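You operate a simulated robot arm through the tools that you are given. There is no shell and no other tool. Be economical: measure what you need, move in short steps, check, and stop when the job is done.

You run a simulated two-armed robot. Do the job below in one go: nothing can be reset, and whatever is moved stays where it is left.

## Task
Mix the blue drum even while you raise the running disc slowly from 10 to 30 cm.
Fine: green valve on slow for it; stop once even, valve back on fast; hands off disc and shaft.

It is judged by the outcome, as a careful person would: the job done as asked, and still so three seconds after it is handed in. It fails if anything else is knocked over, pushed out of place, dropped, spilled or broken.

## Robot
Two 7-joint arms with two-finger parallel grippers on one trunk, on a base that drives. Base frame: it is fixed to the floor where the robot stands at the start and does not move with it; the origin is under the middle of the robot, x ahead of it, y to its left, z up. Readings come in m, degrees, newtons and seconds.
The left shoulder is at the start at [0.06, 0.143, 0.837], the right one opposite. With the tool pointing down near the work surface each hand reaches from about 0.28 to 0.44 m from the robot's upright axis, wherever it stands, measured 20 degrees to its own side. Places, roughly: black drive dial [-1.4, 0.6, 1.1]; blue drum [1, -1.5, 0.25]; green valve dial [0.6, 0, 0.7]. Payload 1.57 kg a hand.
Tool frame (each hand has its own): the origin (TCP) lies between the finger pads and is the grasp point; the fingertips stand 0.03 m ahead of it; z points along the fingers, y is the line along which they close. Largest opening 0.11 m; finger width 0.024, thickness 0.012; the body of the gripper, 0.048 by 0.112 m, starts 0.078 m behind the TCP.
Orientation is that of the tool frame in the base frame, as a unit quaternion [w, x, y, z]. With the fingers straight down and closing along the base's y, the tool's x points along the base's -x, its y along +y and its z along -z.

## Interface
- The arms move only by the tool nudge_tool. It takes "left_targets", "right_targets" or both (then of equal length, played together; a hand with none holds still); each is a list of rows, each a list of 7 numbers: the shift along the base's x, y, z in units of 300 mm (1.0 is 300 mm), then the turn, a rotation vector about the base's x, y, z in units of 120 degrees (1.0 is 120 degrees), then the opening, from 0 (shut) to 1 (fully open). In form: [[x, y, z, ax, ay, az, grip], ...]. A call has 1 to 12 rows; each row is the pose to reach, as a shift and turn from the pose commanded when the call began. A call with a number of a shift or a turn outside -1 to 1 is refused whole. Each row takes 0.2 s and may step no farther than 0.05 m and 8.6 degrees from the row before; otherwise, or with a gripper value out of range, the whole call is refused. A pose out of reach is approached as far as the arm can. The call stops where the force on the tool passes 40 N (or 10 N more than at its start, if that is more) or the arm is blocked; 0.2 s more then pass. Each finger travels about 0.045 m/s and halts on what it meets, pressing with about 38 N; the grip force reading is that of the motor and also rises with nothing between the fingers. The clock runs only during rows and for 0.2 s after the last one: add rows that repeat a pose to give the fingers time. The reply holds the time, the measured pose of the TCP, the force on the tool along the base axes, the opening and the grip force, in the units named above and with some noise, with the torque about the TCP (base axes, N m) and any sound that the robot's microphone picked up.
- Cameras (640 x 400 px; columns grow to the right, rows downward): "scene" is now at [0.0544, -0.0377, 1.4617]; the picture's right is [-0.55, -0.83, 0.00], its down [-0.49, 0.33, -0.81] and it looks along [0.67, -0.45, -0.59] (base axes); focal length 288 px, centre (320, 200). "left" rides on the left gripper at [0.07, -0.016, -0.141] in its tool frame; the picture's right is [0.23, 0.97, 0.00], its down [-0.86, 0.20, -0.48] and it looks along [-0.47, 0.11, 0.88] (tool axes); focal length 222 px, centre (320, 200). "right" rides on the right gripper at [0.07, 0.016, -0.141] in its tool frame; the picture's right is [-0.23, 0.97, 0.00], its down [-0.86, -0.20, -0.48] and it looks along [-0.47, -0.11, 0.88] (tool axes); focal length 222 px, centre (320, 200).
- grab_frame(camera): a new picture of that camera. The clock stands still meanwhile.
- raise_lower(by): slides the trunk up (or, below 0, down) by that many m; the arms and the scene camera ride with it, the base frame stays. It gives what a move gives, with no picture.
- roll_base(legs): drives the robot by 1 to 6 legs, each [ahead, left, turn to the left] in m, m and degrees, along the robot's own axes; the way and the turn of a leg run together, so that a leg with both is an arc; at most 1.5 m and 180 degrees a leg. The arms and the cameras ride along, it lands a little off, and it stops where it bumps. It gives what a move gives.
- head_to(pan, tilt): turns the head with the scene camera to pan (to the left, within 86 degrees either way) and tilt (down, from -29 to 69), counted from straight ahead of the robot. It gives what a move gives.
- pixel_to_xyz(camera, pixels): for up to 12 pixels [column, row] of the newest picture of that camera ("zoom" is the newest enlarged one), the place [x, y, z] in the base frame of the surface seen there, good to about 0.002 m, but the place of the scene camera against the robot may be out by one fixed shift of up to 0.025 m in any direction. The clock stands still meanwhile.
- inspect(camera, box): a new picture of the part [left, top, right, bottom] of that camera's present view, enlarged. The clock stands still meanwhile.
- hand_in(): hands the job in; it is judged then, once.

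Work in short steps. Measure before you move; look again where a grasp or a placing could have gone wrong, and mend it. You have 80 turns and 58 pictures in all, those below and enlarged ones among them. Open the grippers and draw the arms clear of the work before you hand the job in, unless the task says otherwise; then end with one line.

The tools are called after "Request:" by a JSON object that holds its "fn" and its "kwargs". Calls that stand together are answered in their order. nudge_tool: Moves the arms, as the interface text tells. Its arguments: {"type":"object","properties":{"left_targets":{"type":"array","items":{"type":"array","items":{"type":"number"}}},"right_targets":{"type":"array","items":{"type":"array","items":{"type":"number"}}}},"required":[]} The other tools are called the same way: raise_lower (by) slides the trunk up or down; roll_base (legs) drives the base; head_to (pan, tilt) turns the head that bears the scene camera; grab_frame (camera) takes a picture; pixel_to_xyz (camera, pixels) gives the place of the surface under pixels of a picture; inspect (camera, box) takes an enlarged picture of a part of a camera's view; hand_in () hands the job in.

At the start:

```text
clock: 0.0
left_ee_pos: [0.4571, -0.0666, 1.0015]
left_tool_rot: [0.0, 0.0, 1.0, 0.0]
left_wrist_force: [0.0, 0.6, 1.0]
left_wrist_torque: [-0.01, 0.01, 0.01]
left_gripper_width: 0.11
left_grasp_force: 0.0
right_ee_pos: [0.334, -0.4149, 0.9997]
right_tool_rot: [0.0, 0.001, 1.0, 0.001]
right_wrist_force: [-0.1, -0.6, -0.4]
right_wrist_torque: [0.01, 0.03, 0.01]
right_gripper_width: 0.1099
right_grasp_force: 0.1
trunk travel left (down, up): [-0.435, 0.155]
robot x, y, heading: [-0.001, -0.0039, -0.0]
head pan, tilt: [-33.5, 36.1]
```

scene: 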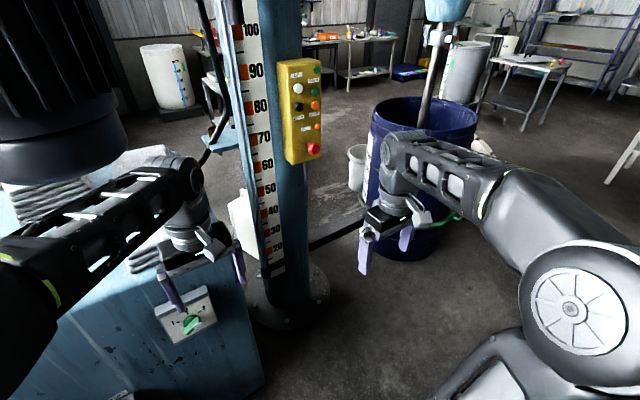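
right: 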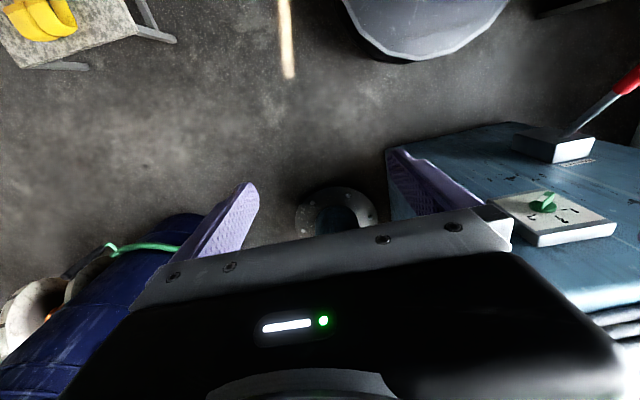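
left: 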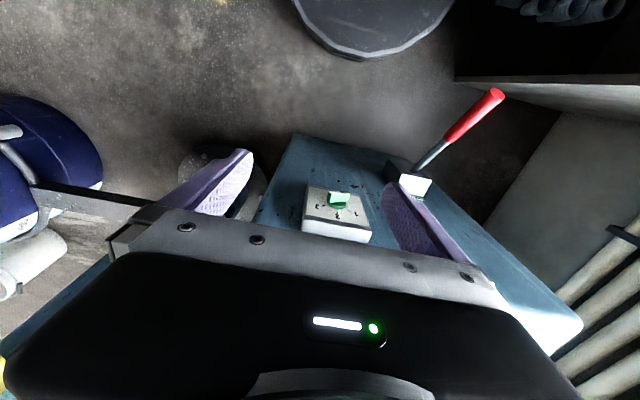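

The scene shows a yellow button panel near (303,110), a scale on the post and the green valve dial near (190,322). I zoom in on each to read the labels.

Request:
{"fn": "inspect", "kwargs": {"camera": "scene", "box": [270, 50, 340, 170]}}

Request:
{"fn": "inspect", "kwargs": {"camera": "scene", "box": [140, 270, 240, 350]}}

Request:
{"fn": "inspect", "kwargs": {"camera": "left", "box": [280, 160, 400, 250]}}

```text
3.33 times, centred on (305, 110) of scene
```

zoom: 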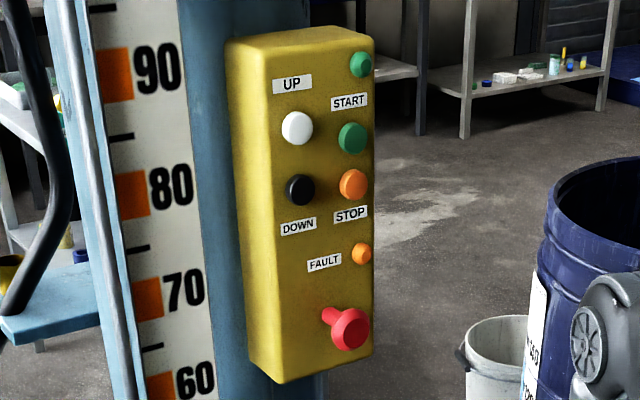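

```text
5.00 times, centred on (190, 310) of scene
```

zoom: 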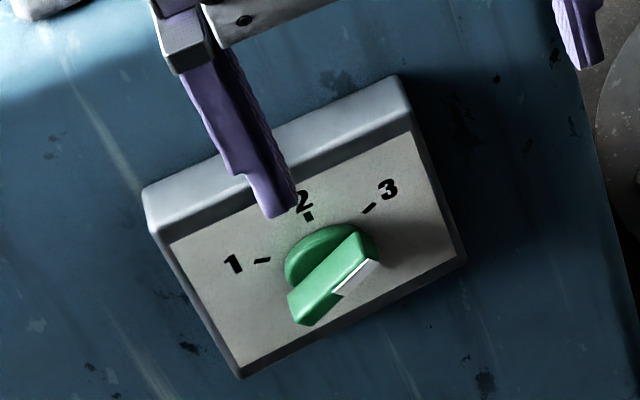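

```text
4.44 times, centred on (340, 205) of left
```

zoom: 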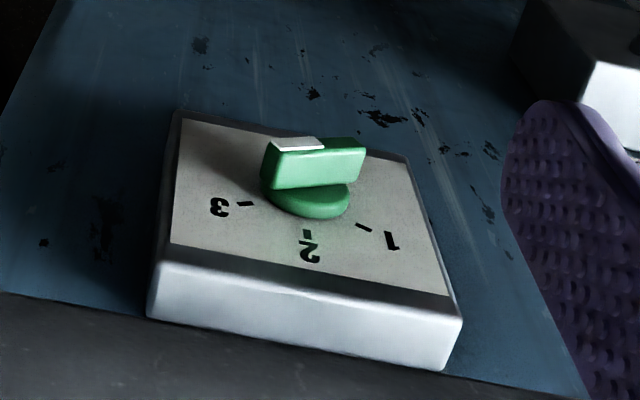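

The valve has positions 1, 2, 3 with no slow/fast words; the pointer's white mark seems to be at 3. I look around for a legend and the machine's other parts.

Request:
{"fn": "head_to", "kwargs": {"pan": -55, "tilt": 15}}

Request:
{"fn": "grab_frame", "kwargs": {"camera": "scene"}}

Request:
{"fn": "head_to", "kwargs": {"pan": 20, "tilt": 25}}

Request:
{"fn": "grab_frame", "kwargs": {"camera": "scene"}}

Request:
{"fn": "head_to", "kwargs": {"pan": 86, "tilt": 15}}

Request:
{"fn": "grab_frame", "kwargs": {"camera": "scene"}}

```text
clock: 0.8
left_ee_pos: [0.4572, -0.0661, 0.9991]
left_tool_rot: [0.0, 0.0, 1.0, -0.001]
left_wrist_force: [-0.4, -0.5, 0.0]
left_wrist_torque: [0.03, 0.0, 0.03]
left_gripper_width: 0.1099
left_grasp_force: 0.0
right_ee_pos: [0.334, -0.4138, 1.0012]
right_tool_rot: [0.001, 0.0, 1.0, 0.001]
right_wrist_force: [-0.2, -0.4, 0.1]
right_wrist_torque: [-0.02, 0.01, 0.0]
right_gripper_width: 0.1102
right_grasp_force: 0.1
trunk travel left (down, up): [-0.435, 0.155]
robot x, y, heading: [-0.0006, -0.001, 0.1]
head pan, tilt: [-55.0, 15.0]
```

```text
51 pictures are left
```

scene: 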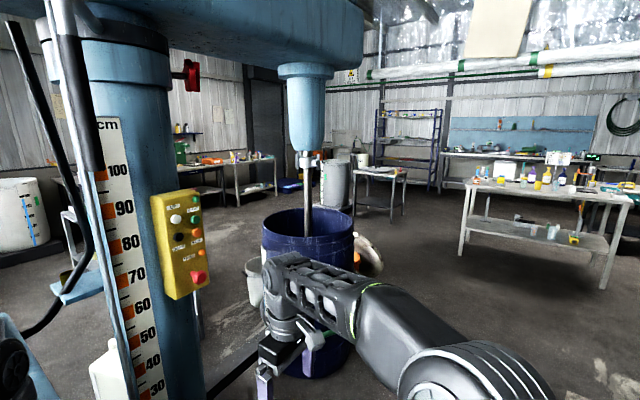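

```text
clock: 2.3
left_ee_pos: [0.4561, -0.066, 1.0001]
left_tool_rot: [0.0, 0.0, 1.0, 0.0]
left_wrist_force: [0.5, -0.6, -0.2]
left_wrist_torque: [0.0, -0.01, 0.01]
left_gripper_width: 0.1096
left_grasp_force: 0.1
right_ee_pos: [0.3346, -0.4143, 0.9994]
right_tool_rot: [0.0, -0.001, 1.0, -0.001]
right_wrist_force: [0.0, 0.2, 0.8]
right_wrist_torque: [0.03, 0.01, -0.02]
right_gripper_width: 0.1102
right_grasp_force: 0.1
trunk travel left (down, up): [-0.435, 0.155]
robot x, y, heading: [-0.0014, -0.0012, -0.1]
head pan, tilt: [20.0, 25.0]
```

```text
50 pictures are left
```

scene: 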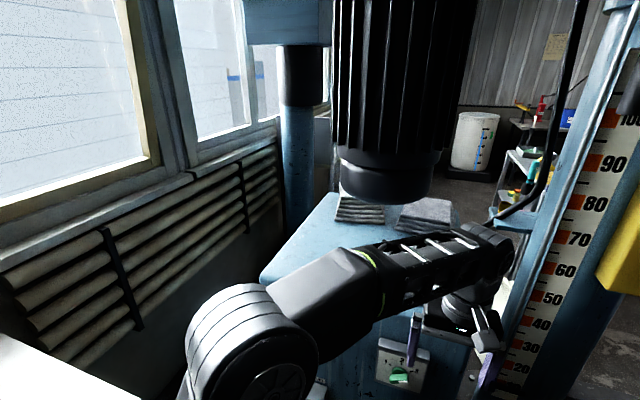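

```text
clock: 3.7
left_ee_pos: [0.4568, -0.0664, 0.9994]
left_tool_rot: [0.0, 0.0, 1.0, 0.0]
left_wrist_force: [0.3, 0.7, -0.1]
left_wrist_torque: [-0.01, 0.02, -0.03]
left_gripper_width: 0.1101
left_grasp_force: 0.1
right_ee_pos: [0.3338, -0.4147, 0.9999]
right_tool_rot: [-0.001, 0.0, 1.0, 0.0]
right_wrist_force: [-0.1, 0.4, -0.4]
right_wrist_torque: [0.01, -0.02, 0.02]
right_gripper_width: 0.1101
right_grasp_force: 0.0
trunk travel left (down, up): [-0.435, 0.155]
robot x, y, heading: [-0.0012, 0.0008, 0.2]
head pan, tilt: [85.9, 15.0]
```

```text
49 pictures are left
```

scene: 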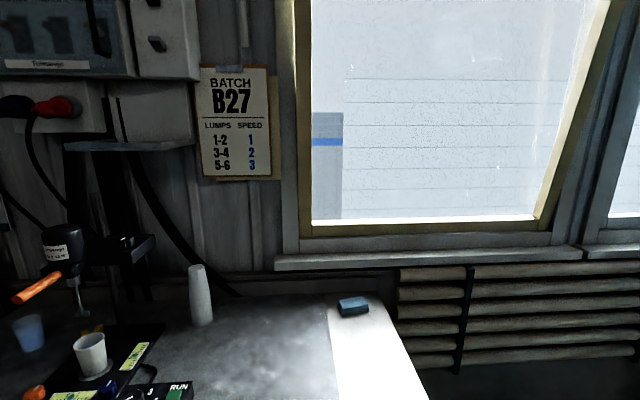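

A wall card says batch B27: lumps 1-2 → speed 1, 3-4 → 2, 5-6 → 3. I zoom on the cabinet at left and other papers.

Request:
{"fn": "inspect", "kwargs": {"camera": "scene", "box": [0, 0, 280, 175]}}

Request:
{"fn": "head_to", "kwargs": {"pan": -35, "tilt": 5}}

Request:
{"fn": "grab_frame", "kwargs": {"camera": "scene"}}

Request:
{"fn": "inspect", "kwargs": {"camera": "right", "box": [0, 200, 200, 400]}}

```text
2.29 times, centred on (140, 88) of scene
```

zoom: 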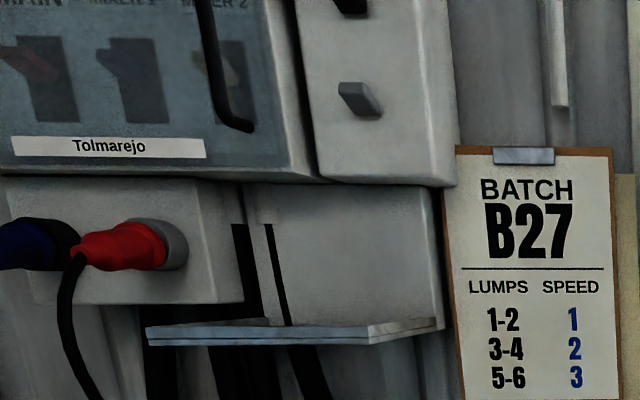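

```text
clock: 5.7
left_ee_pos: [0.4562, -0.0666, 0.9987]
left_tool_rot: [0.0, 0.001, 1.0, -0.001]
left_wrist_force: [0.7, 0.0, 0.1]
left_wrist_torque: [0.0, 0.01, -0.01]
left_gripper_width: 0.1099
left_grasp_force: 0.0
right_ee_pos: [0.3339, -0.4146, 1.0003]
right_tool_rot: [0.0, 0.0, 1.0, 0.0]
right_wrist_force: [-0.6, 0.9, 0.4]
right_wrist_torque: [0.02, -0.02, 0.02]
right_gripper_width: 0.1101
right_grasp_force: 0.1
trunk travel left (down, up): [-0.435, 0.155]
robot x, y, heading: [-0.0029, 0.0008, -0.1]
head pan, tilt: [-35.0, 5.0]
```

```text
47 pictures are left
```

scene: 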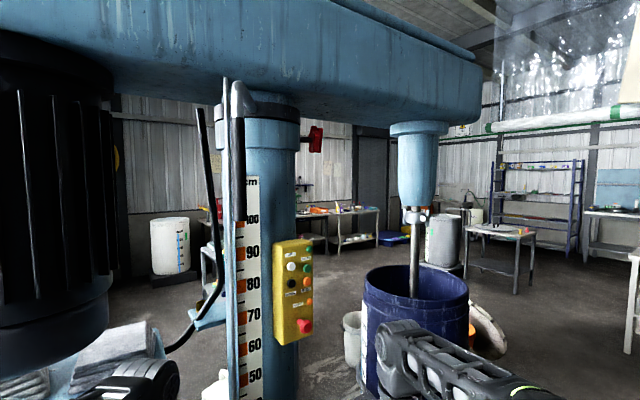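

```text
2.00 times, centred on (100, 300) of right
```

zoom: 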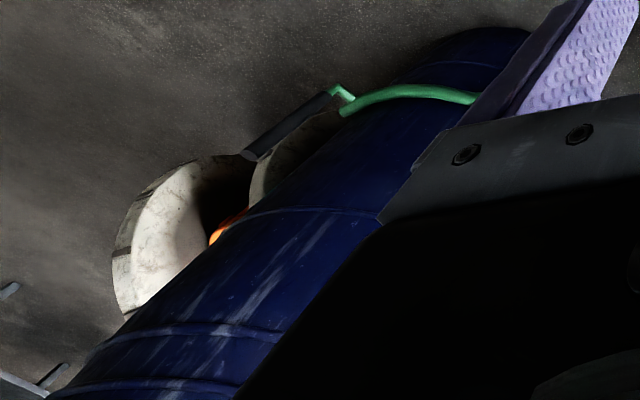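

The mixer's head, panel and drum are visible; I measure key points of obstacles and the panel, and look at the lower scale.

Request:
{"fn": "pixel_to_xyz", "kwargs": {"camera": "scene", "pixels": [[291, 266], [291, 283], [306, 268], [306, 285], [303, 326], [365, 290], [468, 300], [300, 380], [60, 350], [450, 95], [398, 170], [245, 330]]}}

Request:
{"fn": "inspect", "kwargs": {"camera": "scene", "box": [210, 60, 330, 230]}}

Request:
{"fn": "head_to", "kwargs": {"pan": -25, "tilt": 45}}

Request:
{"fn": "grab_frame", "kwargs": {"camera": "scene"}}

```text
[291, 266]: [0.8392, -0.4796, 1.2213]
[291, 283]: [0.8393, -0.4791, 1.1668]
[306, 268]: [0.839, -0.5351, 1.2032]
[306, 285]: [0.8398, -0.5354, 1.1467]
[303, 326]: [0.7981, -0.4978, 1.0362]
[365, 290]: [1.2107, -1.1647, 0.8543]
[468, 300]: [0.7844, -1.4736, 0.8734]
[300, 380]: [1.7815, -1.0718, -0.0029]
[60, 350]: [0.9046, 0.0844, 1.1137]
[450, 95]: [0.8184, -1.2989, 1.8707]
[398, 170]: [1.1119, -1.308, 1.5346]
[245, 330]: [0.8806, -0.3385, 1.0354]
```

```text
2.35 times, centred on (270, 145) of scene
```

zoom: 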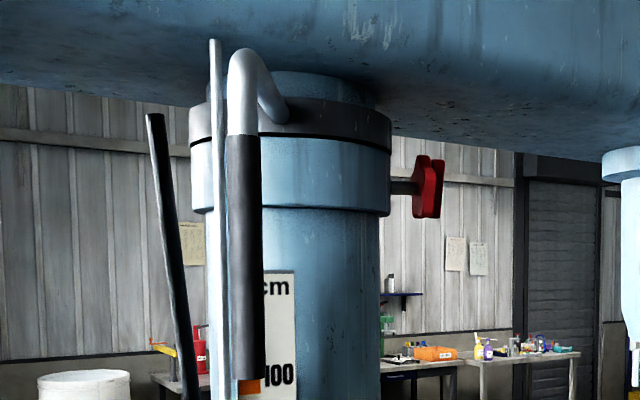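

```text
clock: 6.8
left_ee_pos: [0.4564, -0.0664, 1.0]
left_tool_rot: [0.0, 0.0, 1.0, 0.0]
left_wrist_force: [0.3, -0.6, 0.7]
left_wrist_torque: [-0.01, -0.02, 0.01]
left_gripper_width: 0.1101
left_grasp_force: 0.1
right_ee_pos: [0.3344, -0.4154, 0.9994]
right_tool_rot: [0.0, 0.0, 1.0, 0.0]
right_wrist_force: [-0.5, -0.1, 0.4]
right_wrist_torque: [0.0, 0.0, 0.0]
right_gripper_width: 0.1099
right_grasp_force: 0.0
trunk travel left (down, up): [-0.435, 0.155]
robot x, y, heading: [-0.0006, -0.0027, 0.1]
head pan, tilt: [-25.0, 45.0]
```

```text
44 pictures are left
```

scene: 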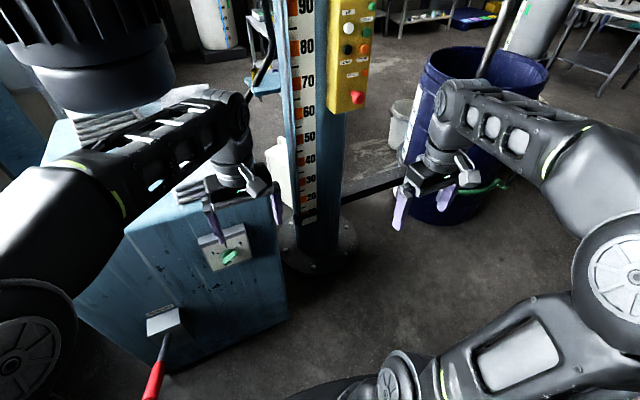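

I zoom on the lower scale with its rod, and the lever at (160,330).

Request:
{"fn": "inspect", "kwargs": {"camera": "scene", "box": [270, 120, 350, 250]}}

Request:
{"fn": "inspect", "kwargs": {"camera": "scene", "box": [120, 200, 280, 400]}}

```text
3.08 times, centred on (310, 185) of scene
```

zoom: 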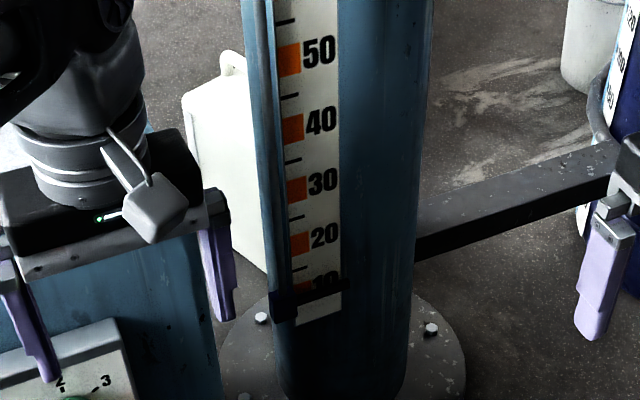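

```text
2.00 times, centred on (200, 300) of scene
```

zoom: 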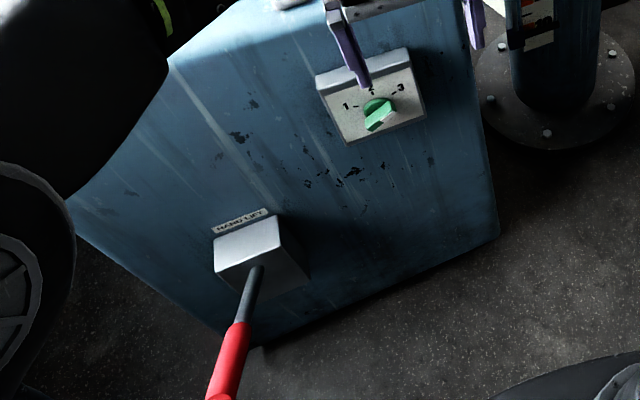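

The rod's black collar sits at about 10 on the scale, and a HAND LIFT lever is present. Next I drive toward the drum, backing a little, to read its label and look in for lumps.

Request:
{"fn": "roll_base", "kwargs": {"legs": [[-0.15, 0, 0], [0, -1.15, 0]]}}

Request:
{"fn": "raise_lower", "kwargs": {"by": 0.15}}

Request:
{"fn": "head_to", "kwargs": {"pan": -14, "tilt": 36}}

Request:
{"fn": "grab_frame", "kwargs": {"camera": "scene"}}

```text
clock: 11.3
left_ee_pos: [0.3038, -0.7222, 0.9995]
left_tool_rot: [0.0, 0.002, 1.0, 0.0]
left_wrist_force: [-0.3, -0.9, -0.2]
left_wrist_torque: [0.05, -0.01, 0.01]
left_gripper_width: 0.11
left_grasp_force: 0.2
right_ee_pos: [0.1795, -1.0696, 0.9985]
right_tool_rot: [0.0, 0.001, 1.0, 0.001]
right_wrist_force: [0.1, -1.1, -0.8]
right_wrist_torque: [0.01, 0.03, -0.01]
right_gripper_width: 0.1101
right_grasp_force: 0.0
trunk travel left (down, up): [-0.435, 0.155]
robot x, y, heading: [-0.1504, -0.6532, -0.2]
head pan, tilt: [-25.0, 45.0]
stopped in leg 2: the robot was blocked; the commanded pose is now the measured one
```

```text
clock: 13.1
left_ee_pos: [0.304, -0.7202, 1.1501]
left_tool_rot: [0.001, 0.001, 1.0, 0.0]
left_wrist_force: [0.1, -0.1, -0.5]
left_wrist_torque: [-0.01, 0.02, 0.02]
left_gripper_width: 0.1099
left_grasp_force: 0.0
right_ee_pos: [0.1806, -1.0675, 1.1494]
right_tool_rot: [0.0, 0.002, 1.0, 0.0]
right_wrist_force: [-0.2, 0.1, -0.5]
right_wrist_torque: [-0.02, 0.03, 0.04]
right_gripper_width: 0.1101
right_grasp_force: 0.1
trunk travel left (down, up): [-0.585, 0.005]
robot x, y, heading: [-0.1491, -0.6546, -0.3]
head pan, tilt: [-25.0, 45.0]
```

```text
clock: 13.8
left_ee_pos: [0.3051, -0.7203, 1.1504]
left_tool_rot: [0.0, 0.0, 1.0, 0.0]
left_wrist_force: [-0.2, 0.1, 0.1]
left_wrist_torque: [-0.02, -0.03, 0.02]
left_gripper_width: 0.11
left_grasp_force: 0.0
right_ee_pos: [0.1811, -1.0683, 1.1508]
right_tool_rot: [0.0, 0.002, 1.0, 0.001]
right_wrist_force: [0.3, 0.0, 0.4]
right_wrist_torque: [0.02, 0.04, -0.02]
right_gripper_width: 0.11
right_grasp_force: 0.0
trunk travel left (down, up): [-0.585, 0.005]
robot x, y, heading: [-0.1523, -0.6502, -0.3]
head pan, tilt: [-14.0, 36.0]
```

```text
41 pictures are left
```

scene: 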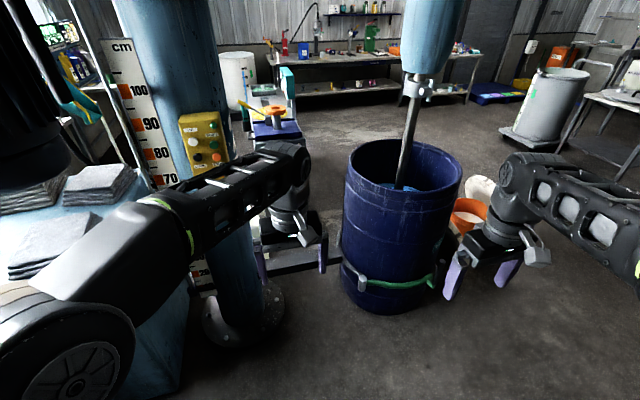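

The drive stopped against something at y=-0.65. I look right to see what it was, and zoom on the drum from here.

Request:
{"fn": "inspect", "kwargs": {"camera": "scene", "box": [330, 100, 480, 320]}}

Request:
{"fn": "head_to", "kwargs": {"pan": -80, "tilt": 40}}

Request:
{"fn": "grab_frame", "kwargs": {"camera": "scene"}}

```text
1.82 times, centred on (405, 210) of scene
```

zoom: 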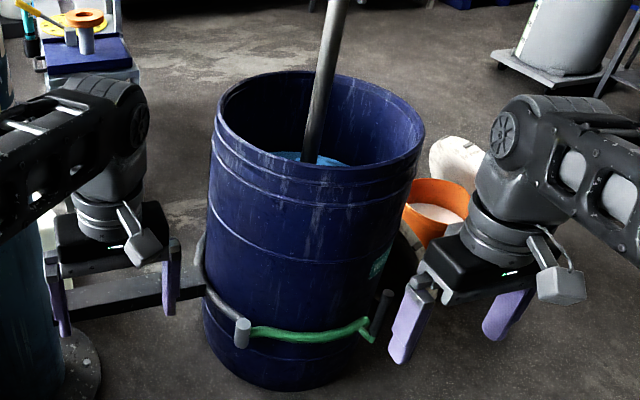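

```text
clock: 15.2
left_ee_pos: [0.3049, -0.7194, 1.1508]
left_tool_rot: [0.0, 0.001, 1.0, 0.0]
left_wrist_force: [0.2, 1.0, 0.8]
left_wrist_torque: [0.02, 0.02, -0.07]
left_gripper_width: 0.11
left_grasp_force: 0.0
right_ee_pos: [0.18, -1.0682, 1.1494]
right_tool_rot: [0.0, 0.002, 1.0, 0.001]
right_wrist_force: [-0.3, -0.4, 0.0]
right_wrist_torque: [-0.02, 0.03, 0.0]
right_gripper_width: 0.11
right_grasp_force: 0.1
trunk travel left (down, up): [-0.585, 0.005]
robot x, y, heading: [-0.1505, -0.6541, -0.3]
head pan, tilt: [-80.0, 40.0]
```

```text
39 pictures are left
```

scene: 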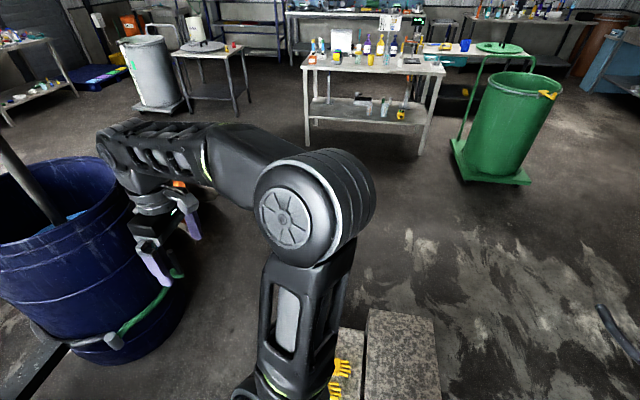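

A low bench with gloves sits right beside the base; I measure it to route around it.

Request:
{"fn": "pixel_to_xyz", "kwargs": {"camera": "scene", "pixels": [[370, 312], [430, 320], [345, 332], [360, 395], [436, 395], [345, 365], [120, 180], [30, 260], [600, 310], [170, 300]]}}

Request:
{"fn": "inspect", "kwargs": {"camera": "scene", "box": [320, 290, 460, 400]}}

```text
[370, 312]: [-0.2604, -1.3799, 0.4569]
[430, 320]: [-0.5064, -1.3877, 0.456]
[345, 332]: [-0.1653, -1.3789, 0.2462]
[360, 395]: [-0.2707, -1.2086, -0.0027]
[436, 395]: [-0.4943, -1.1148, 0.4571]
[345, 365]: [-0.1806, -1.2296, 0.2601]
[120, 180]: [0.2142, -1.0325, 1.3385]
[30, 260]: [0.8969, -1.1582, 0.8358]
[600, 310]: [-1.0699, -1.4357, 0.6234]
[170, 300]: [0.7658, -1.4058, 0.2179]
```

```text
3.64 times, centred on (390, 345) of scene
```

zoom: 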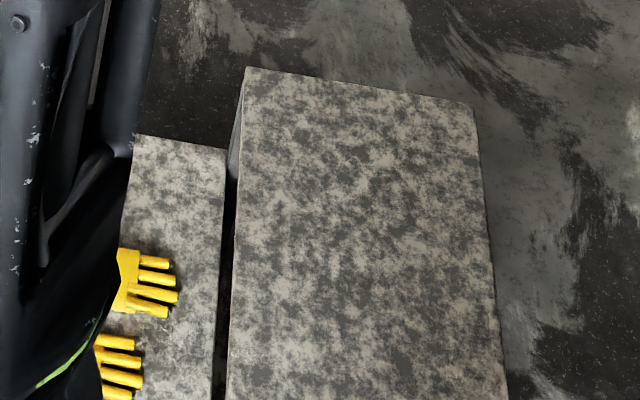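

The step stool spans about x −0.5…0, y −1.4…−0.95; I stay clear of it. I shift the left hand left/back, turn right about 25° and go forward to look into the drum.

Request:
{"fn": "nudge_tool", "kwargs": {"left_targets": [[-0.06, 0.12, 0, 0, 0, 0, 1], [-0.12, 0.25, 0, 0, 0, 0, 1], [-0.18, 0.38, 0, 0, 0, 0, 1], [-0.24, 0.5, 0, 0, 0, 0, 1], [-0.3, 0.63, 0, 0, 0, 0, 1], [-0.33, 0.73, 0, 0, 0, 0, 1]]}}

Request:
{"fn": "roll_base", "kwargs": {"legs": [[0, 0, -25], [0.36, 0, 0]]}}

Request:
{"fn": "head_to", "kwargs": {"pan": -5, "tilt": 46}}

Request:
{"fn": "grab_frame", "kwargs": {"camera": "scene"}}

```text
clock: 16.6
left_ee_pos: [0.2045, -0.5013, 1.1472]
left_tool_rot: [0.0, 0.002, 1.0, -0.001]
left_wrist_force: [-0.3, 1.2, 0.2]
left_wrist_torque: [-0.01, -0.01, -0.03]
left_gripper_width: 0.1099
left_grasp_force: 0.1
right_ee_pos: [0.1804, -1.0683, 1.1504]
right_tool_rot: [0.0, 0.001, 1.0, -0.001]
right_wrist_force: [0.3, -0.5, 0.7]
right_wrist_torque: [0.02, 0.03, 0.05]
right_gripper_width: 0.1099
right_grasp_force: 0.0
trunk travel left (down, up): [-0.585, 0.005]
robot x, y, heading: [-0.1515, -0.6533, -0.4]
head pan, tilt: [-80.0, 40.0]
```

```text
clock: 20.2
left_ee_pos: [0.5632, -0.8237, 1.1486]
left_tool_rot: [-0.001, 0.218, 0.976, 0.0]
left_wrist_force: [-0.5, 0.7, -0.6]
left_wrist_torque: [0.01, 0.04, 0.01]
left_gripper_width: 0.1102
left_grasp_force: 0.1
right_ee_pos: [0.3009, -1.327, 1.1501]
right_tool_rot: [-0.001, 0.219, 0.976, -0.001]
right_wrist_force: [0.6, -0.1, -0.7]
right_wrist_torque: [0.01, 0.03, -0.01]
right_gripper_width: 0.11
right_grasp_force: 0.1
trunk travel left (down, up): [-0.585, 0.005]
robot x, y, heading: [0.1729, -0.808, -25.4]
head pan, tilt: [-80.0, 40.0]
```

```text
clock: 21.7
left_ee_pos: [0.5629, -0.8237, 1.1485]
left_tool_rot: [0.0, 0.218, 0.976, -0.001]
left_wrist_force: [-0.5, -0.1, -0.5]
left_wrist_torque: [0.0, -0.01, -0.01]
left_gripper_width: 0.11
left_grasp_force: 0.1
right_ee_pos: [0.3011, -1.3257, 1.1509]
right_tool_rot: [0.0, 0.219, 0.976, 0.001]
right_wrist_force: [0.2, -0.4, 0.5]
right_wrist_torque: [-0.01, 0.01, 0.0]
right_gripper_width: 0.11
right_grasp_force: 0.0
trunk travel left (down, up): [-0.585, 0.005]
robot x, y, heading: [0.1761, -0.8116, -25.6]
head pan, tilt: [-5.0, 46.0]
```

```text
37 pictures are left
```

scene: 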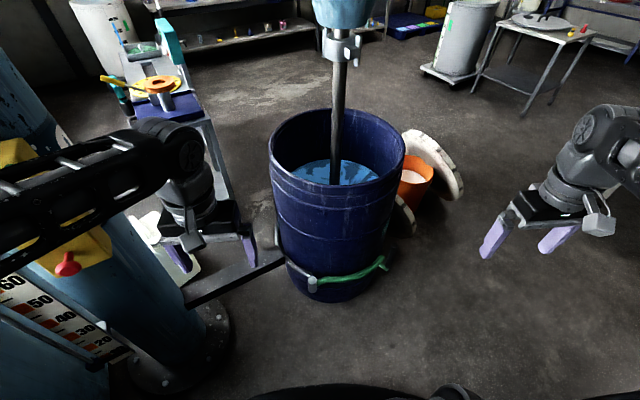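

The drum interior is partly visible; I zoom on it.

Request:
{"fn": "inspect", "kwargs": {"camera": "scene", "box": [260, 95, 420, 195]}}

Request:
{"fn": "inspect", "kwargs": {"camera": "scene", "box": [0, 130, 160, 290]}}

```text
4.00 times, centred on (340, 145) of scene
```

zoom: 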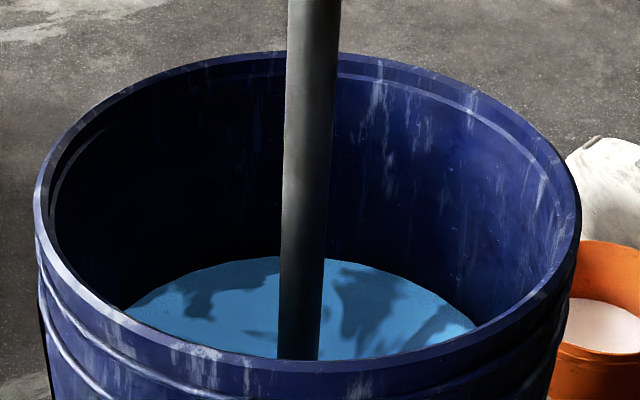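

```text
2.50 times, centred on (80, 210) of scene
```

zoom: 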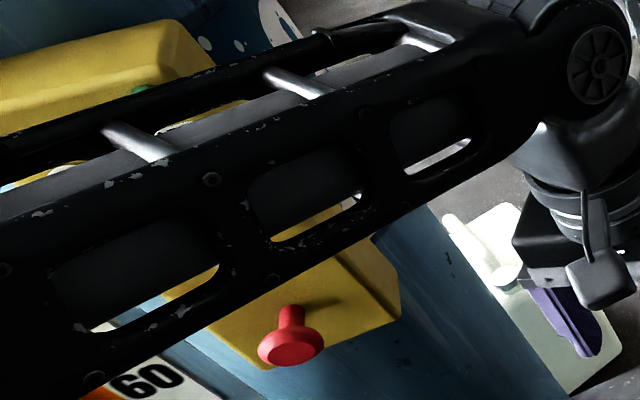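

The surface is blotchy, but I need a full view to count; the left hand camera over the near rim would give it. I first swing the left hand to the right (away from the panel), then move ahead slightly.

Request:
{"fn": "nudge_tool", "kwargs": {"left_targets": [[0, -0.15, 0, 0, 0, 0, 1], [0, -0.3, 0, 0, 0, 0, 1], [0, -0.45, 0, 0, 0, 0, 1], [0, -0.6, 0, 0, 0, 0, 1], [0, -0.75, 0, 0, 0, 0, 1], [0, -0.87, 0, 0, 0, 0, 1], [0, -1, 0, 0, 0, 0, 1]]}}

Request:
{"fn": "roll_base", "kwargs": {"legs": [[0.15, 0, 0]]}}

Request:
{"fn": "grab_frame", "kwargs": {"camera": "left"}}

```text
clock: 23.3
left_ee_pos: [0.5639, -1.0815, 1.1469]
left_tool_rot: [0.002, 0.218, 0.976, -0.005]
left_wrist_force: [-0.1, -0.3, 0.5]
left_wrist_torque: [-0.02, 0.06, 0.01]
left_gripper_width: 0.1101
left_grasp_force: 0.0
left hand out of reach, approached as far as the arm can: row 6, 7
right_ee_pos: [0.3022, -1.3242, 1.1495]
right_tool_rot: [0.0, 0.218, 0.976, -0.002]
right_wrist_force: [0.9, 0.4, -0.3]
right_wrist_torque: [-0.03, 0.01, 0.0]
right_gripper_width: 0.1099
right_grasp_force: 0.1
trunk travel left (down, up): [-0.585, 0.005]
robot x, y, heading: [0.1756, -0.8064, -25.5]
head pan, tilt: [-5.0, 46.0]
```

```text
clock: 24.6
left_ee_pos: [0.701, -1.15, 1.1459]
left_tool_rot: [0.003, 0.219, 0.976, -0.002]
left_wrist_force: [-0.4, 1.3, -0.1]
left_wrist_torque: [0.0, 0.04, 0.02]
left_gripper_width: 0.1101
left_grasp_force: 0.0
right_ee_pos: [0.4392, -1.3914, 1.1493]
right_tool_rot: [0.0, 0.219, 0.976, 0.0]
right_wrist_force: [0.4, -0.8, 0.0]
right_wrist_torque: [0.01, 0.03, 0.0]
right_gripper_width: 0.11
right_grasp_force: 0.1
trunk travel left (down, up): [-0.585, 0.005]
robot x, y, heading: [0.3154, -0.8727, -25.7]
head pan, tilt: [-5.0, 46.0]
```

```text
34 pictures are left
```

left: 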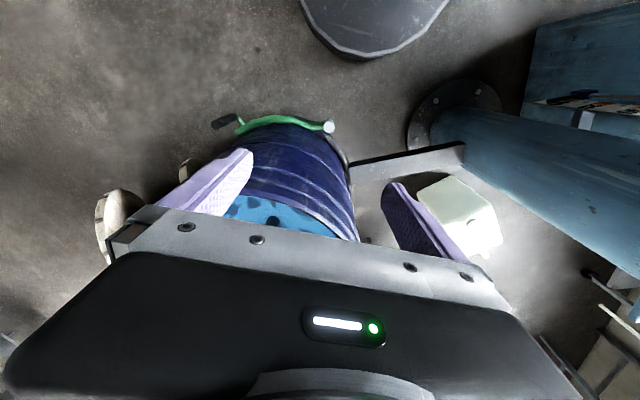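

The surface just shows at row 215, mostly hidden behind the gripper; I advance 0.13 m more and look again.

Request:
{"fn": "roll_base", "kwargs": {"legs": [[0.13, 0, 0]]}}

Request:
{"fn": "grab_frame", "kwargs": {"camera": "left"}}

```text
clock: 25.9
left_ee_pos: [0.8154, -1.2041, 1.1465]
left_tool_rot: [0.003, 0.218, 0.976, -0.002]
left_wrist_force: [0.0, 0.2, -0.3]
left_wrist_torque: [0.06, 0.06, 0.02]
left_gripper_width: 0.1099
left_grasp_force: 0.2
right_ee_pos: [0.5541, -1.4472, 1.1496]
right_tool_rot: [0.001, 0.219, 0.976, -0.001]
right_wrist_force: [1.7, 0.1, -0.3]
right_wrist_torque: [0.0, 0.04, 0.02]
right_gripper_width: 0.1102
right_grasp_force: 0.1
trunk travel left (down, up): [-0.585, 0.005]
robot x, y, heading: [0.4264, -0.9314, -25.4]
head pan, tilt: [-5.0, 46.0]
```

```text
33 pictures are left
```

left: 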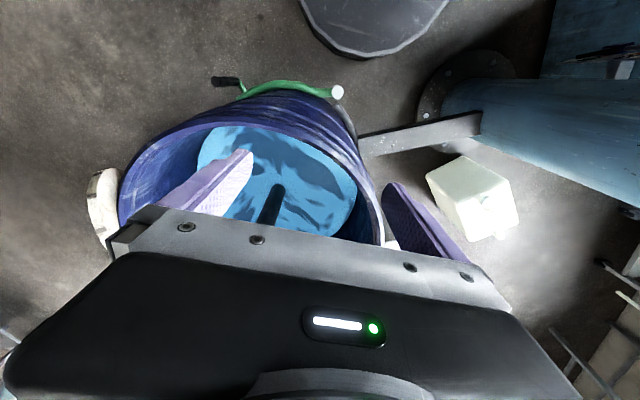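

Much better; I zoom on the surface at (280,185).

Request:
{"fn": "inspect", "kwargs": {"camera": "left", "box": [180, 110, 380, 245]}}

```text
2.96 times, centred on (280, 178) of left
```

zoom: 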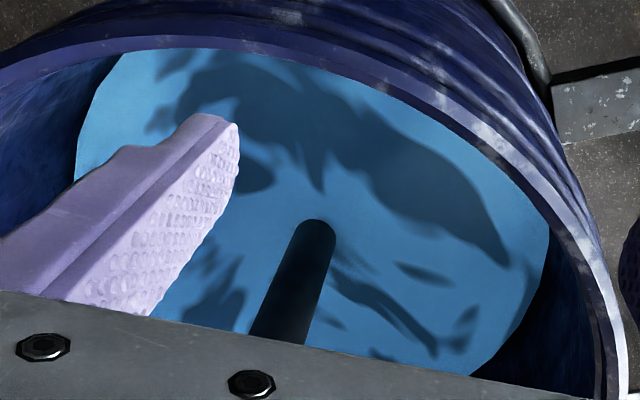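

No discrete lumps show, only streaks. I check the drum's label with the scene camera before backing off.

Request:
{"fn": "head_to", "kwargs": {"pan": -8, "tilt": 60}}

Request:
{"fn": "grab_frame", "kwargs": {"camera": "scene"}}

```text
clock: 26.7
left_ee_pos: [0.814, -1.2027, 1.1473]
left_tool_rot: [0.003, 0.217, 0.976, -0.003]
left_wrist_force: [-1.1, 0.6, -0.5]
left_wrist_torque: [0.01, -0.01, 0.02]
left_gripper_width: 0.11
left_grasp_force: 0.1
right_ee_pos: [0.5529, -1.4467, 1.1492]
right_tool_rot: [0.0, 0.219, 0.976, 0.0]
right_wrist_force: [-0.1, 0.4, 0.3]
right_wrist_torque: [0.01, 0.03, 0.01]
right_gripper_width: 0.1099
right_grasp_force: 0.1
trunk travel left (down, up): [-0.585, 0.005]
robot x, y, heading: [0.4281, -0.9297, -25.3]
head pan, tilt: [-8.0, 60.0]
```

```text
31 pictures are left
```

scene: 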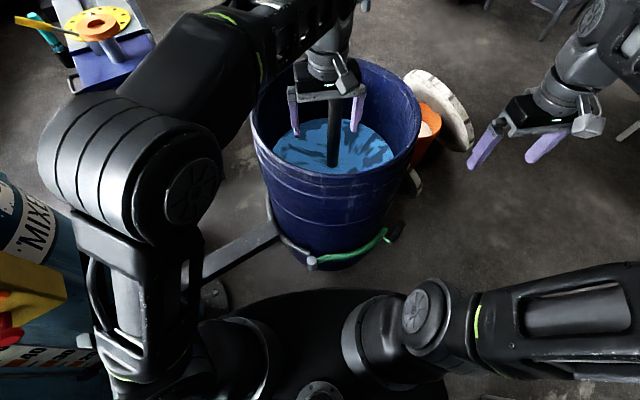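

A "MIXE…" label shows on the column at (30,230); I zoom there, then back out straight.

Request:
{"fn": "inspect", "kwargs": {"camera": "scene", "box": [0, 170, 100, 350]}}

Request:
{"fn": "roll_base", "kwargs": {"legs": [[-0.5, 0, 0]]}}

Request:
{"fn": "head_to", "kwargs": {"pan": 15, "tilt": 20}}

Request:
{"fn": "grab_frame", "kwargs": {"camera": "scene"}}

```text
2.22 times, centred on (50, 260) of scene
```

zoom: 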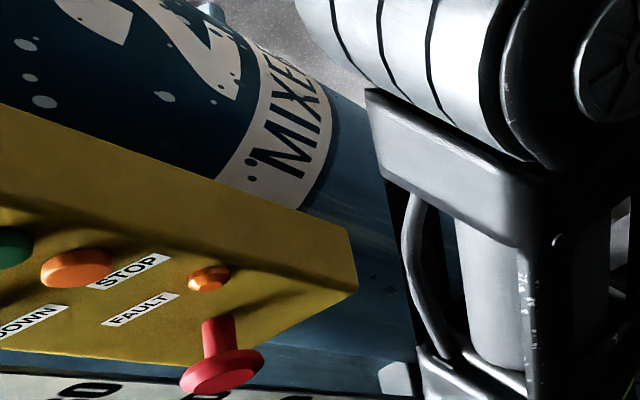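

```text
clock: 29.6
left_ee_pos: [0.3668, -0.991, 1.1483]
left_tool_rot: [0.004, 0.218, 0.976, -0.003]
left_wrist_force: [0.0, 1.0, 1.5]
left_wrist_torque: [0.0, 0.03, 0.03]
left_gripper_width: 0.11
left_grasp_force: 0.1
right_ee_pos: [0.1065, -1.233, 1.1507]
right_tool_rot: [0.0, 0.219, 0.976, 0.0]
right_wrist_force: [-0.9, 0.0, 0.3]
right_wrist_torque: [-0.03, 0.0, -0.01]
right_gripper_width: 0.1098
right_grasp_force: 0.1
trunk travel left (down, up): [-0.585, 0.005]
robot x, y, heading: [-0.0206, -0.7151, -25.5]
head pan, tilt: [-8.0, 60.0]
```

```text
clock: 30.7
left_ee_pos: [0.3673, -0.9909, 1.1479]
left_tool_rot: [0.003, 0.218, 0.976, -0.002]
left_wrist_force: [0.6, 0.2, 0.1]
left_wrist_torque: [-0.01, 0.0, 0.02]
left_gripper_width: 0.1101
left_grasp_force: 0.1
right_ee_pos: [0.1072, -1.2339, 1.1507]
right_tool_rot: [0.0, 0.219, 0.976, 0.0]
right_wrist_force: [0.3, 0.6, 0.5]
right_wrist_torque: [0.01, -0.02, 0.03]
right_gripper_width: 0.11
right_grasp_force: 0.1
trunk travel left (down, up): [-0.585, 0.005]
robot x, y, heading: [-0.017, -0.7149, -25.4]
head pan, tilt: [15.0, 20.0]
```

```text
29 pictures are left
```

scene: 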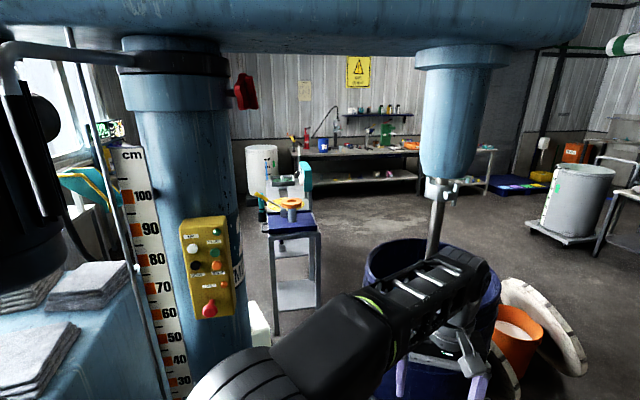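

The column seems to carry "MIXER 2". I now move away from the stool, turn to the bench behind, and look at the drive dial.

Request:
{"fn": "roll_base", "kwargs": {"legs": [[-0.15, 0.35, 0], [0, 0, 155]]}}

Request:
{"fn": "head_to", "kwargs": {"pan": 5, "tilt": 15}}

Request:
{"fn": "grab_frame", "kwargs": {"camera": "scene"}}

```text
clock: 39.3
left_ee_pos: [-0.2187, 0.0851, 1.1488]
left_tool_rot: [-0.003, 0.896, -0.445, -0.002]
left_wrist_force: [-0.5, 0.3, 0.3]
left_wrist_torque: [-0.03, 0.01, 0.01]
left_gripper_width: 0.1099
left_grasp_force: 0.0
right_ee_pos: [0.1265, 0.1795, 1.1498]
right_tool_rot: [0.0, 0.895, -0.445, 0.001]
right_wrist_force: [0.3, 0.7, 0.4]
right_wrist_torque: [-0.01, 0.0, 0.01]
right_gripper_width: 0.1099
right_grasp_force: 0.1
trunk travel left (down, up): [-0.585, 0.005]
robot x, y, heading: [-0.0038, -0.334, 126.9]
head pan, tilt: [15.0, 20.0]
```

```text
clock: 40.0
left_ee_pos: [-0.2177, 0.0847, 1.1471]
left_tool_rot: [-0.004, 0.896, -0.444, -0.002]
left_wrist_force: [-1.7, 0.3, 0.1]
left_wrist_torque: [-0.01, 0.01, -0.01]
left_gripper_width: 0.11
left_grasp_force: 0.0
right_ee_pos: [0.1268, 0.1793, 1.1498]
right_tool_rot: [0.0, 0.895, -0.445, 0.0]
right_wrist_force: [-0.6, -0.5, -0.7]
right_wrist_torque: [0.01, -0.01, 0.03]
right_gripper_width: 0.1098
right_grasp_force: 0.0
trunk travel left (down, up): [-0.585, 0.005]
robot x, y, heading: [-0.0004, -0.338, 127.1]
head pan, tilt: [5.0, 15.0]
```

```text
28 pictures are left
```

scene: 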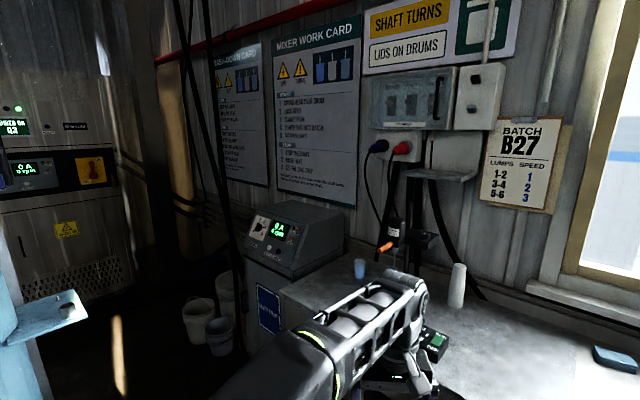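

There is a MIXER WORK CARD, and a drive box with display at (290,240). I zoom on these.

Request:
{"fn": "inspect", "kwargs": {"camera": "scene", "box": [265, 30, 365, 210]}}

Request:
{"fn": "inspect", "kwargs": {"camera": "scene", "box": [235, 195, 345, 280]}}

Request:
{"fn": "pixel_to_xyz", "kwargs": {"camera": "scene", "pixels": [[258, 222], [285, 235], [410, 285], [370, 270], [300, 340], [435, 345], [280, 255], [60, 310]]}}

```text
2.22 times, centred on (315, 120) of scene
```

zoom: 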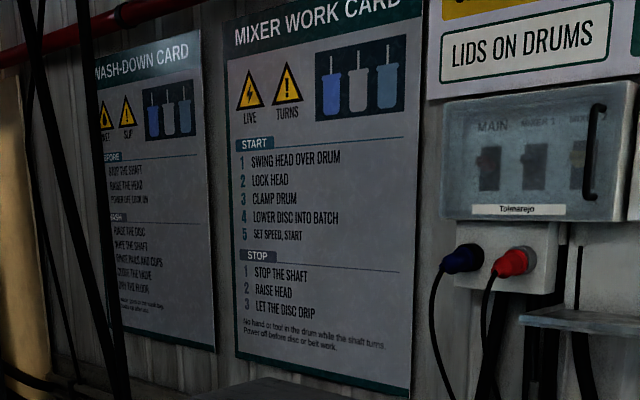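

```text
4.71 times, centred on (290, 238) of scene
```

zoom: 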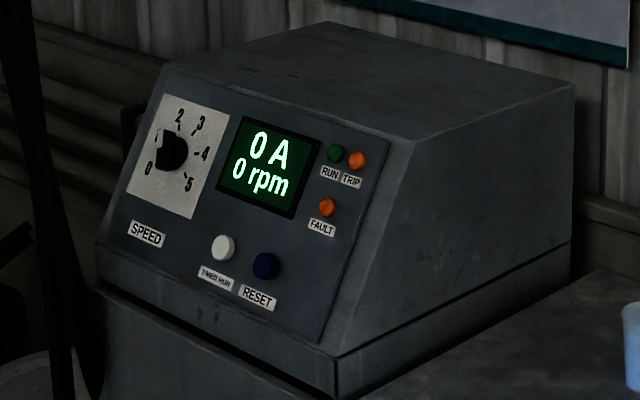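

```text
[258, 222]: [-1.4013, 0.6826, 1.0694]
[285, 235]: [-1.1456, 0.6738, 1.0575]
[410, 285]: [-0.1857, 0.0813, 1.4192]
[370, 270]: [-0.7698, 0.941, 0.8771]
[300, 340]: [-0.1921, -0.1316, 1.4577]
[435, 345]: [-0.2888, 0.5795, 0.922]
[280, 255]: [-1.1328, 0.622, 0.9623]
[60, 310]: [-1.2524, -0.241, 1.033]
```

The card: swing, lock head, clamp drum, lower disc, set speed, start. The drive shows 0 rpm with its SPEED dial 0–5. I look lower to see the floor obstacles and bench (for a lump count).

Request:
{"fn": "head_to", "kwargs": {"pan": 22, "tilt": 36}}

Request:
{"fn": "grab_frame", "kwargs": {"camera": "scene"}}

Request:
{"fn": "pixel_to_xyz", "kwargs": {"camera": "scene", "pixels": [[60, 120], [130, 150], [200, 150], [260, 210], [300, 230], [310, 130], [330, 160], [220, 250], [150, 260], [260, 100]]}}

```text
clock: 40.9
left_ee_pos: [-0.2175, 0.0849, 1.1476]
left_tool_rot: [-0.003, 0.896, -0.445, -0.002]
left_wrist_force: [0.3, -0.4, 0.4]
left_wrist_torque: [-0.01, -0.01, 0.01]
left_gripper_width: 0.1099
left_grasp_force: 0.1
right_ee_pos: [0.1261, 0.1799, 1.1502]
right_tool_rot: [-0.001, 0.895, -0.446, 0.0]
right_wrist_force: [-0.5, -0.4, 0.0]
right_wrist_torque: [0.01, 0.0, 0.02]
right_gripper_width: 0.1101
right_grasp_force: 0.1
trunk travel left (down, up): [-0.585, 0.005]
robot x, y, heading: [-0.0031, -0.3366, 126.8]
head pan, tilt: [22.0, 36.0]
```

```text
25 pictures are left
```

scene: 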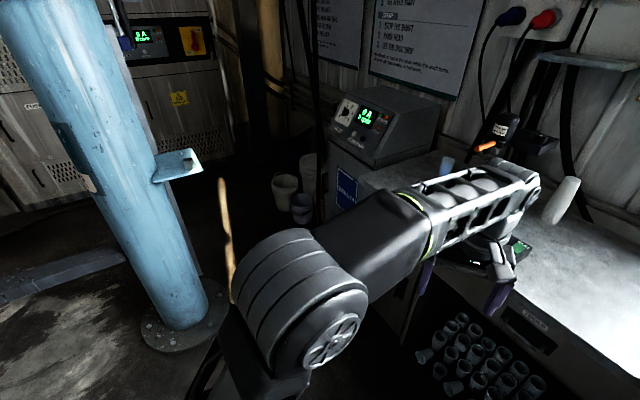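

```text
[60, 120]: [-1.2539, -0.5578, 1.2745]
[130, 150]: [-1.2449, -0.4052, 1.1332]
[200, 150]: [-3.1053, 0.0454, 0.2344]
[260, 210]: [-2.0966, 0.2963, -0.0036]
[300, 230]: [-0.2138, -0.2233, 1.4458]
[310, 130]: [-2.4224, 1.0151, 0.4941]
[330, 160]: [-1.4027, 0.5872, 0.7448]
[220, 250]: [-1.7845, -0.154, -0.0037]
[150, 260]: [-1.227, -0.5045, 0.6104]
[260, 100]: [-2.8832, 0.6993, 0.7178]
```

A second mixer column stands at (−1.25,−0.55); the way to the console runs between it and the bench. I drive near and view the bench and console closely.

Request:
{"fn": "roll_base", "kwargs": {"legs": [[0.6, 0.4, 0], [0.1, 0.05, -37]]}}

Request:
{"fn": "head_to", "kwargs": {"pan": -5, "tilt": 42}}

Request:
{"fn": "grab_frame", "kwargs": {"camera": "scene"}}

```text
clock: 46.6
left_ee_pos: [-0.6714, 0.4383, 1.1473]
left_tool_rot: [0.003, -0.702, 0.712, 0.001]
left_wrist_force: [-0.3, -0.3, 0.6]
left_wrist_torque: [-0.01, 0.01, 0.0]
left_gripper_width: 0.11
left_grasp_force: 0.0
right_ee_pos: [-0.342, 0.3019, 1.1492]
right_tool_rot: [0.0, -0.701, 0.713, -0.001]
right_wrist_force: [-1.0, 0.2, 0.0]
right_wrist_torque: [-0.02, -0.02, 0.03]
right_gripper_width: 0.1102
right_grasp_force: 0.0
trunk travel left (down, up): [-0.585, 0.005]
robot x, y, heading: [-0.7578, -0.027, 89.0]
head pan, tilt: [22.0, 36.0]
```

```text
clock: 47.5
left_ee_pos: [-0.6709, 0.4374, 1.1487]
left_tool_rot: [0.004, -0.702, 0.712, 0.0]
left_wrist_force: [-0.3, 0.0, -0.2]
left_wrist_torque: [-0.02, 0.0, -0.01]
left_gripper_width: 0.1101
left_grasp_force: 0.1
right_ee_pos: [-0.3427, 0.3003, 1.149]
right_tool_rot: [0.0, -0.702, 0.712, 0.0]
right_wrist_force: [0.6, 0.2, 0.0]
right_wrist_torque: [0.03, 0.01, -0.03]
right_gripper_width: 0.1101
right_grasp_force: 0.1
trunk travel left (down, up): [-0.585, 0.005]
robot x, y, heading: [-0.7612, -0.0317, 89.1]
head pan, tilt: [-5.0, 42.0]
```

```text
24 pictures are left
```

scene: 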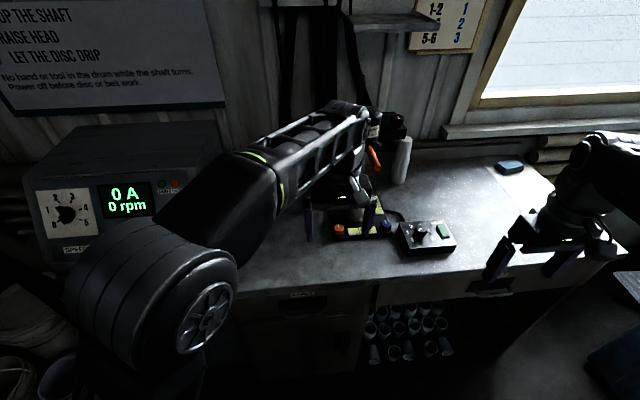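

I zoom on the bench devices at (340–460, 190–260).

Request:
{"fn": "inspect", "kwargs": {"camera": "scene", "box": [300, 120, 470, 260]}}

Request:
{"fn": "inspect", "kwargs": {"camera": "scene", "box": [20, 150, 210, 270]}}

Request:
{"fn": "pixel_to_xyz", "kwargs": {"camera": "scene", "pixels": [[66, 214], [45, 192], [88, 192], [46, 236], [91, 233], [124, 200], [75, 165], [240, 290], [30, 300], [75, 245]]}}

```text
2.86 times, centred on (385, 190) of scene
```

zoom: 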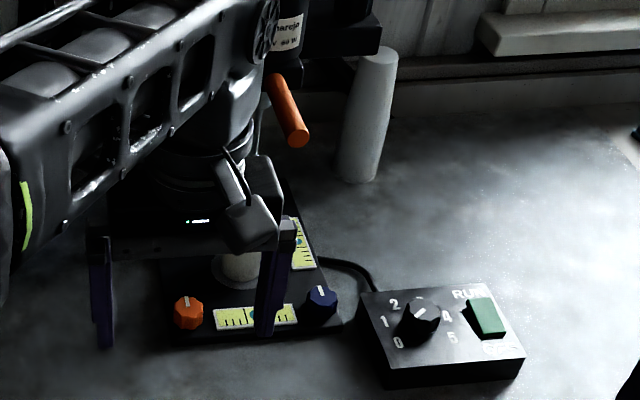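

```text
3.33 times, centred on (115, 210) of scene
```

zoom: 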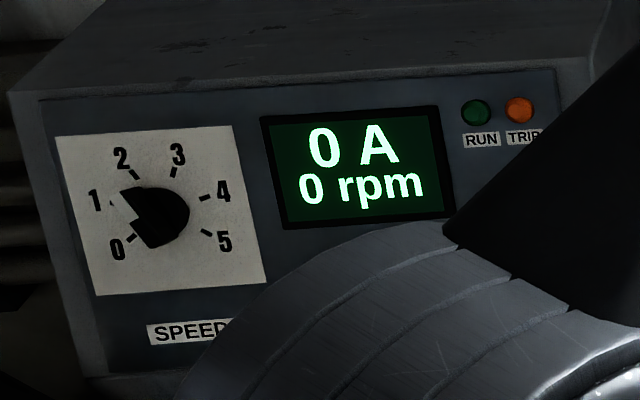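

```text
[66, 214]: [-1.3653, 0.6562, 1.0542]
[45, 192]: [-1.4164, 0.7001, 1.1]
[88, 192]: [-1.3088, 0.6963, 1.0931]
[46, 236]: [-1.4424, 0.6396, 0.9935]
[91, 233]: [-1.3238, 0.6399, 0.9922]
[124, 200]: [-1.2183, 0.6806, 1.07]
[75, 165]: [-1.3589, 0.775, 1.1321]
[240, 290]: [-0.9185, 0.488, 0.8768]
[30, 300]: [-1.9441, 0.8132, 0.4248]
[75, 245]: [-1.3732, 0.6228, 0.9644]
```

The bench has a lab stirrer with a cup hidden behind my arm. I draw the left hand back, shift the robot left toward the console, and look at the bench and cup.

Request:
{"fn": "nudge_tool", "kwargs": {"left_targets": [[-0.1, -0.08, 0, 0, 0, 0, 1], [-0.2, -0.16, 0, 0, 0, 0, 1], [-0.3, -0.24, 0, 0, 0, 0, 1], [-0.4, -0.32, 0, 0, 0, 0, 1], [-0.5, -0.4, 0, 0, 0, 0, 1], [-0.6, -0.4, 0, 0, 0, 0, 1]]}}

Request:
{"fn": "roll_base", "kwargs": {"legs": [[0.14, 0, 0], [0, 0.32, 0]]}}

Request:
{"fn": "head_to", "kwargs": {"pan": -30, "tilt": 45}}

Request:
{"fn": "grab_frame", "kwargs": {"camera": "scene"}}

```text
clock: 48.9
left_ee_pos: [-0.8517, 0.3184, 1.1472]
left_tool_rot: [0.004, -0.702, 0.712, 0.001]
left_wrist_force: [0.7, -0.6, 0.0]
left_wrist_torque: [0.0, 0.02, 0.02]
left_gripper_width: 0.1096
left_grasp_force: 0.1
right_ee_pos: [-0.3413, 0.3003, 1.1512]
right_tool_rot: [-0.001, -0.702, 0.713, 0.0]
right_wrist_force: [-0.3, -0.3, 0.5]
right_wrist_torque: [0.05, -0.03, -0.04]
right_gripper_width: 0.1103
right_grasp_force: 0.1
trunk travel left (down, up): [-0.585, 0.005]
robot x, y, heading: [-0.7565, -0.0287, 89.0]
head pan, tilt: [-5.0, 42.0]
```

```text
clock: 52.0
left_ee_pos: [-1.1682, 0.4612, 1.1466]
left_tool_rot: [0.005, -0.702, 0.713, 0.001]
left_wrist_force: [-0.5, 0.2, -1.4]
left_wrist_torque: [-0.01, -0.02, -0.02]
left_gripper_width: 0.11
left_grasp_force: 0.1
right_ee_pos: [-0.6598, 0.4437, 1.1507]
right_tool_rot: [0.0, -0.702, 0.712, 0.0]
right_wrist_force: [-0.4, 0.0, 0.2]
right_wrist_torque: [-0.02, -0.01, 0.03]
right_gripper_width: 0.11
right_grasp_force: 0.2
trunk travel left (down, up): [-0.585, 0.005]
robot x, y, heading: [-1.0769, 0.1135, 89.0]
head pan, tilt: [-5.0, 42.0]
```

```text
clock: 52.9
left_ee_pos: [-1.1684, 0.4615, 1.1472]
left_tool_rot: [0.004, -0.702, 0.712, 0.001]
left_wrist_force: [-0.4, 0.5, 1.0]
left_wrist_torque: [0.02, -0.01, -0.02]
left_gripper_width: 0.1099
left_grasp_force: 0.1
right_ee_pos: [-0.6599, 0.4441, 1.1499]
right_tool_rot: [-0.001, -0.702, 0.712, 0.0]
right_wrist_force: [0.0, 0.1, -0.6]
right_wrist_torque: [0.02, 0.03, 0.03]
right_gripper_width: 0.11
right_grasp_force: 0.0
trunk travel left (down, up): [-0.585, 0.005]
robot x, y, heading: [-1.0781, 0.1178, 89.3]
head pan, tilt: [-30.0, 45.0]
```

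```text
21 pictures are left
```

scene: 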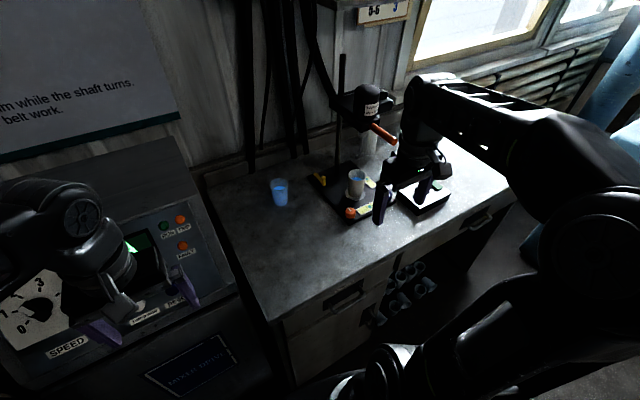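

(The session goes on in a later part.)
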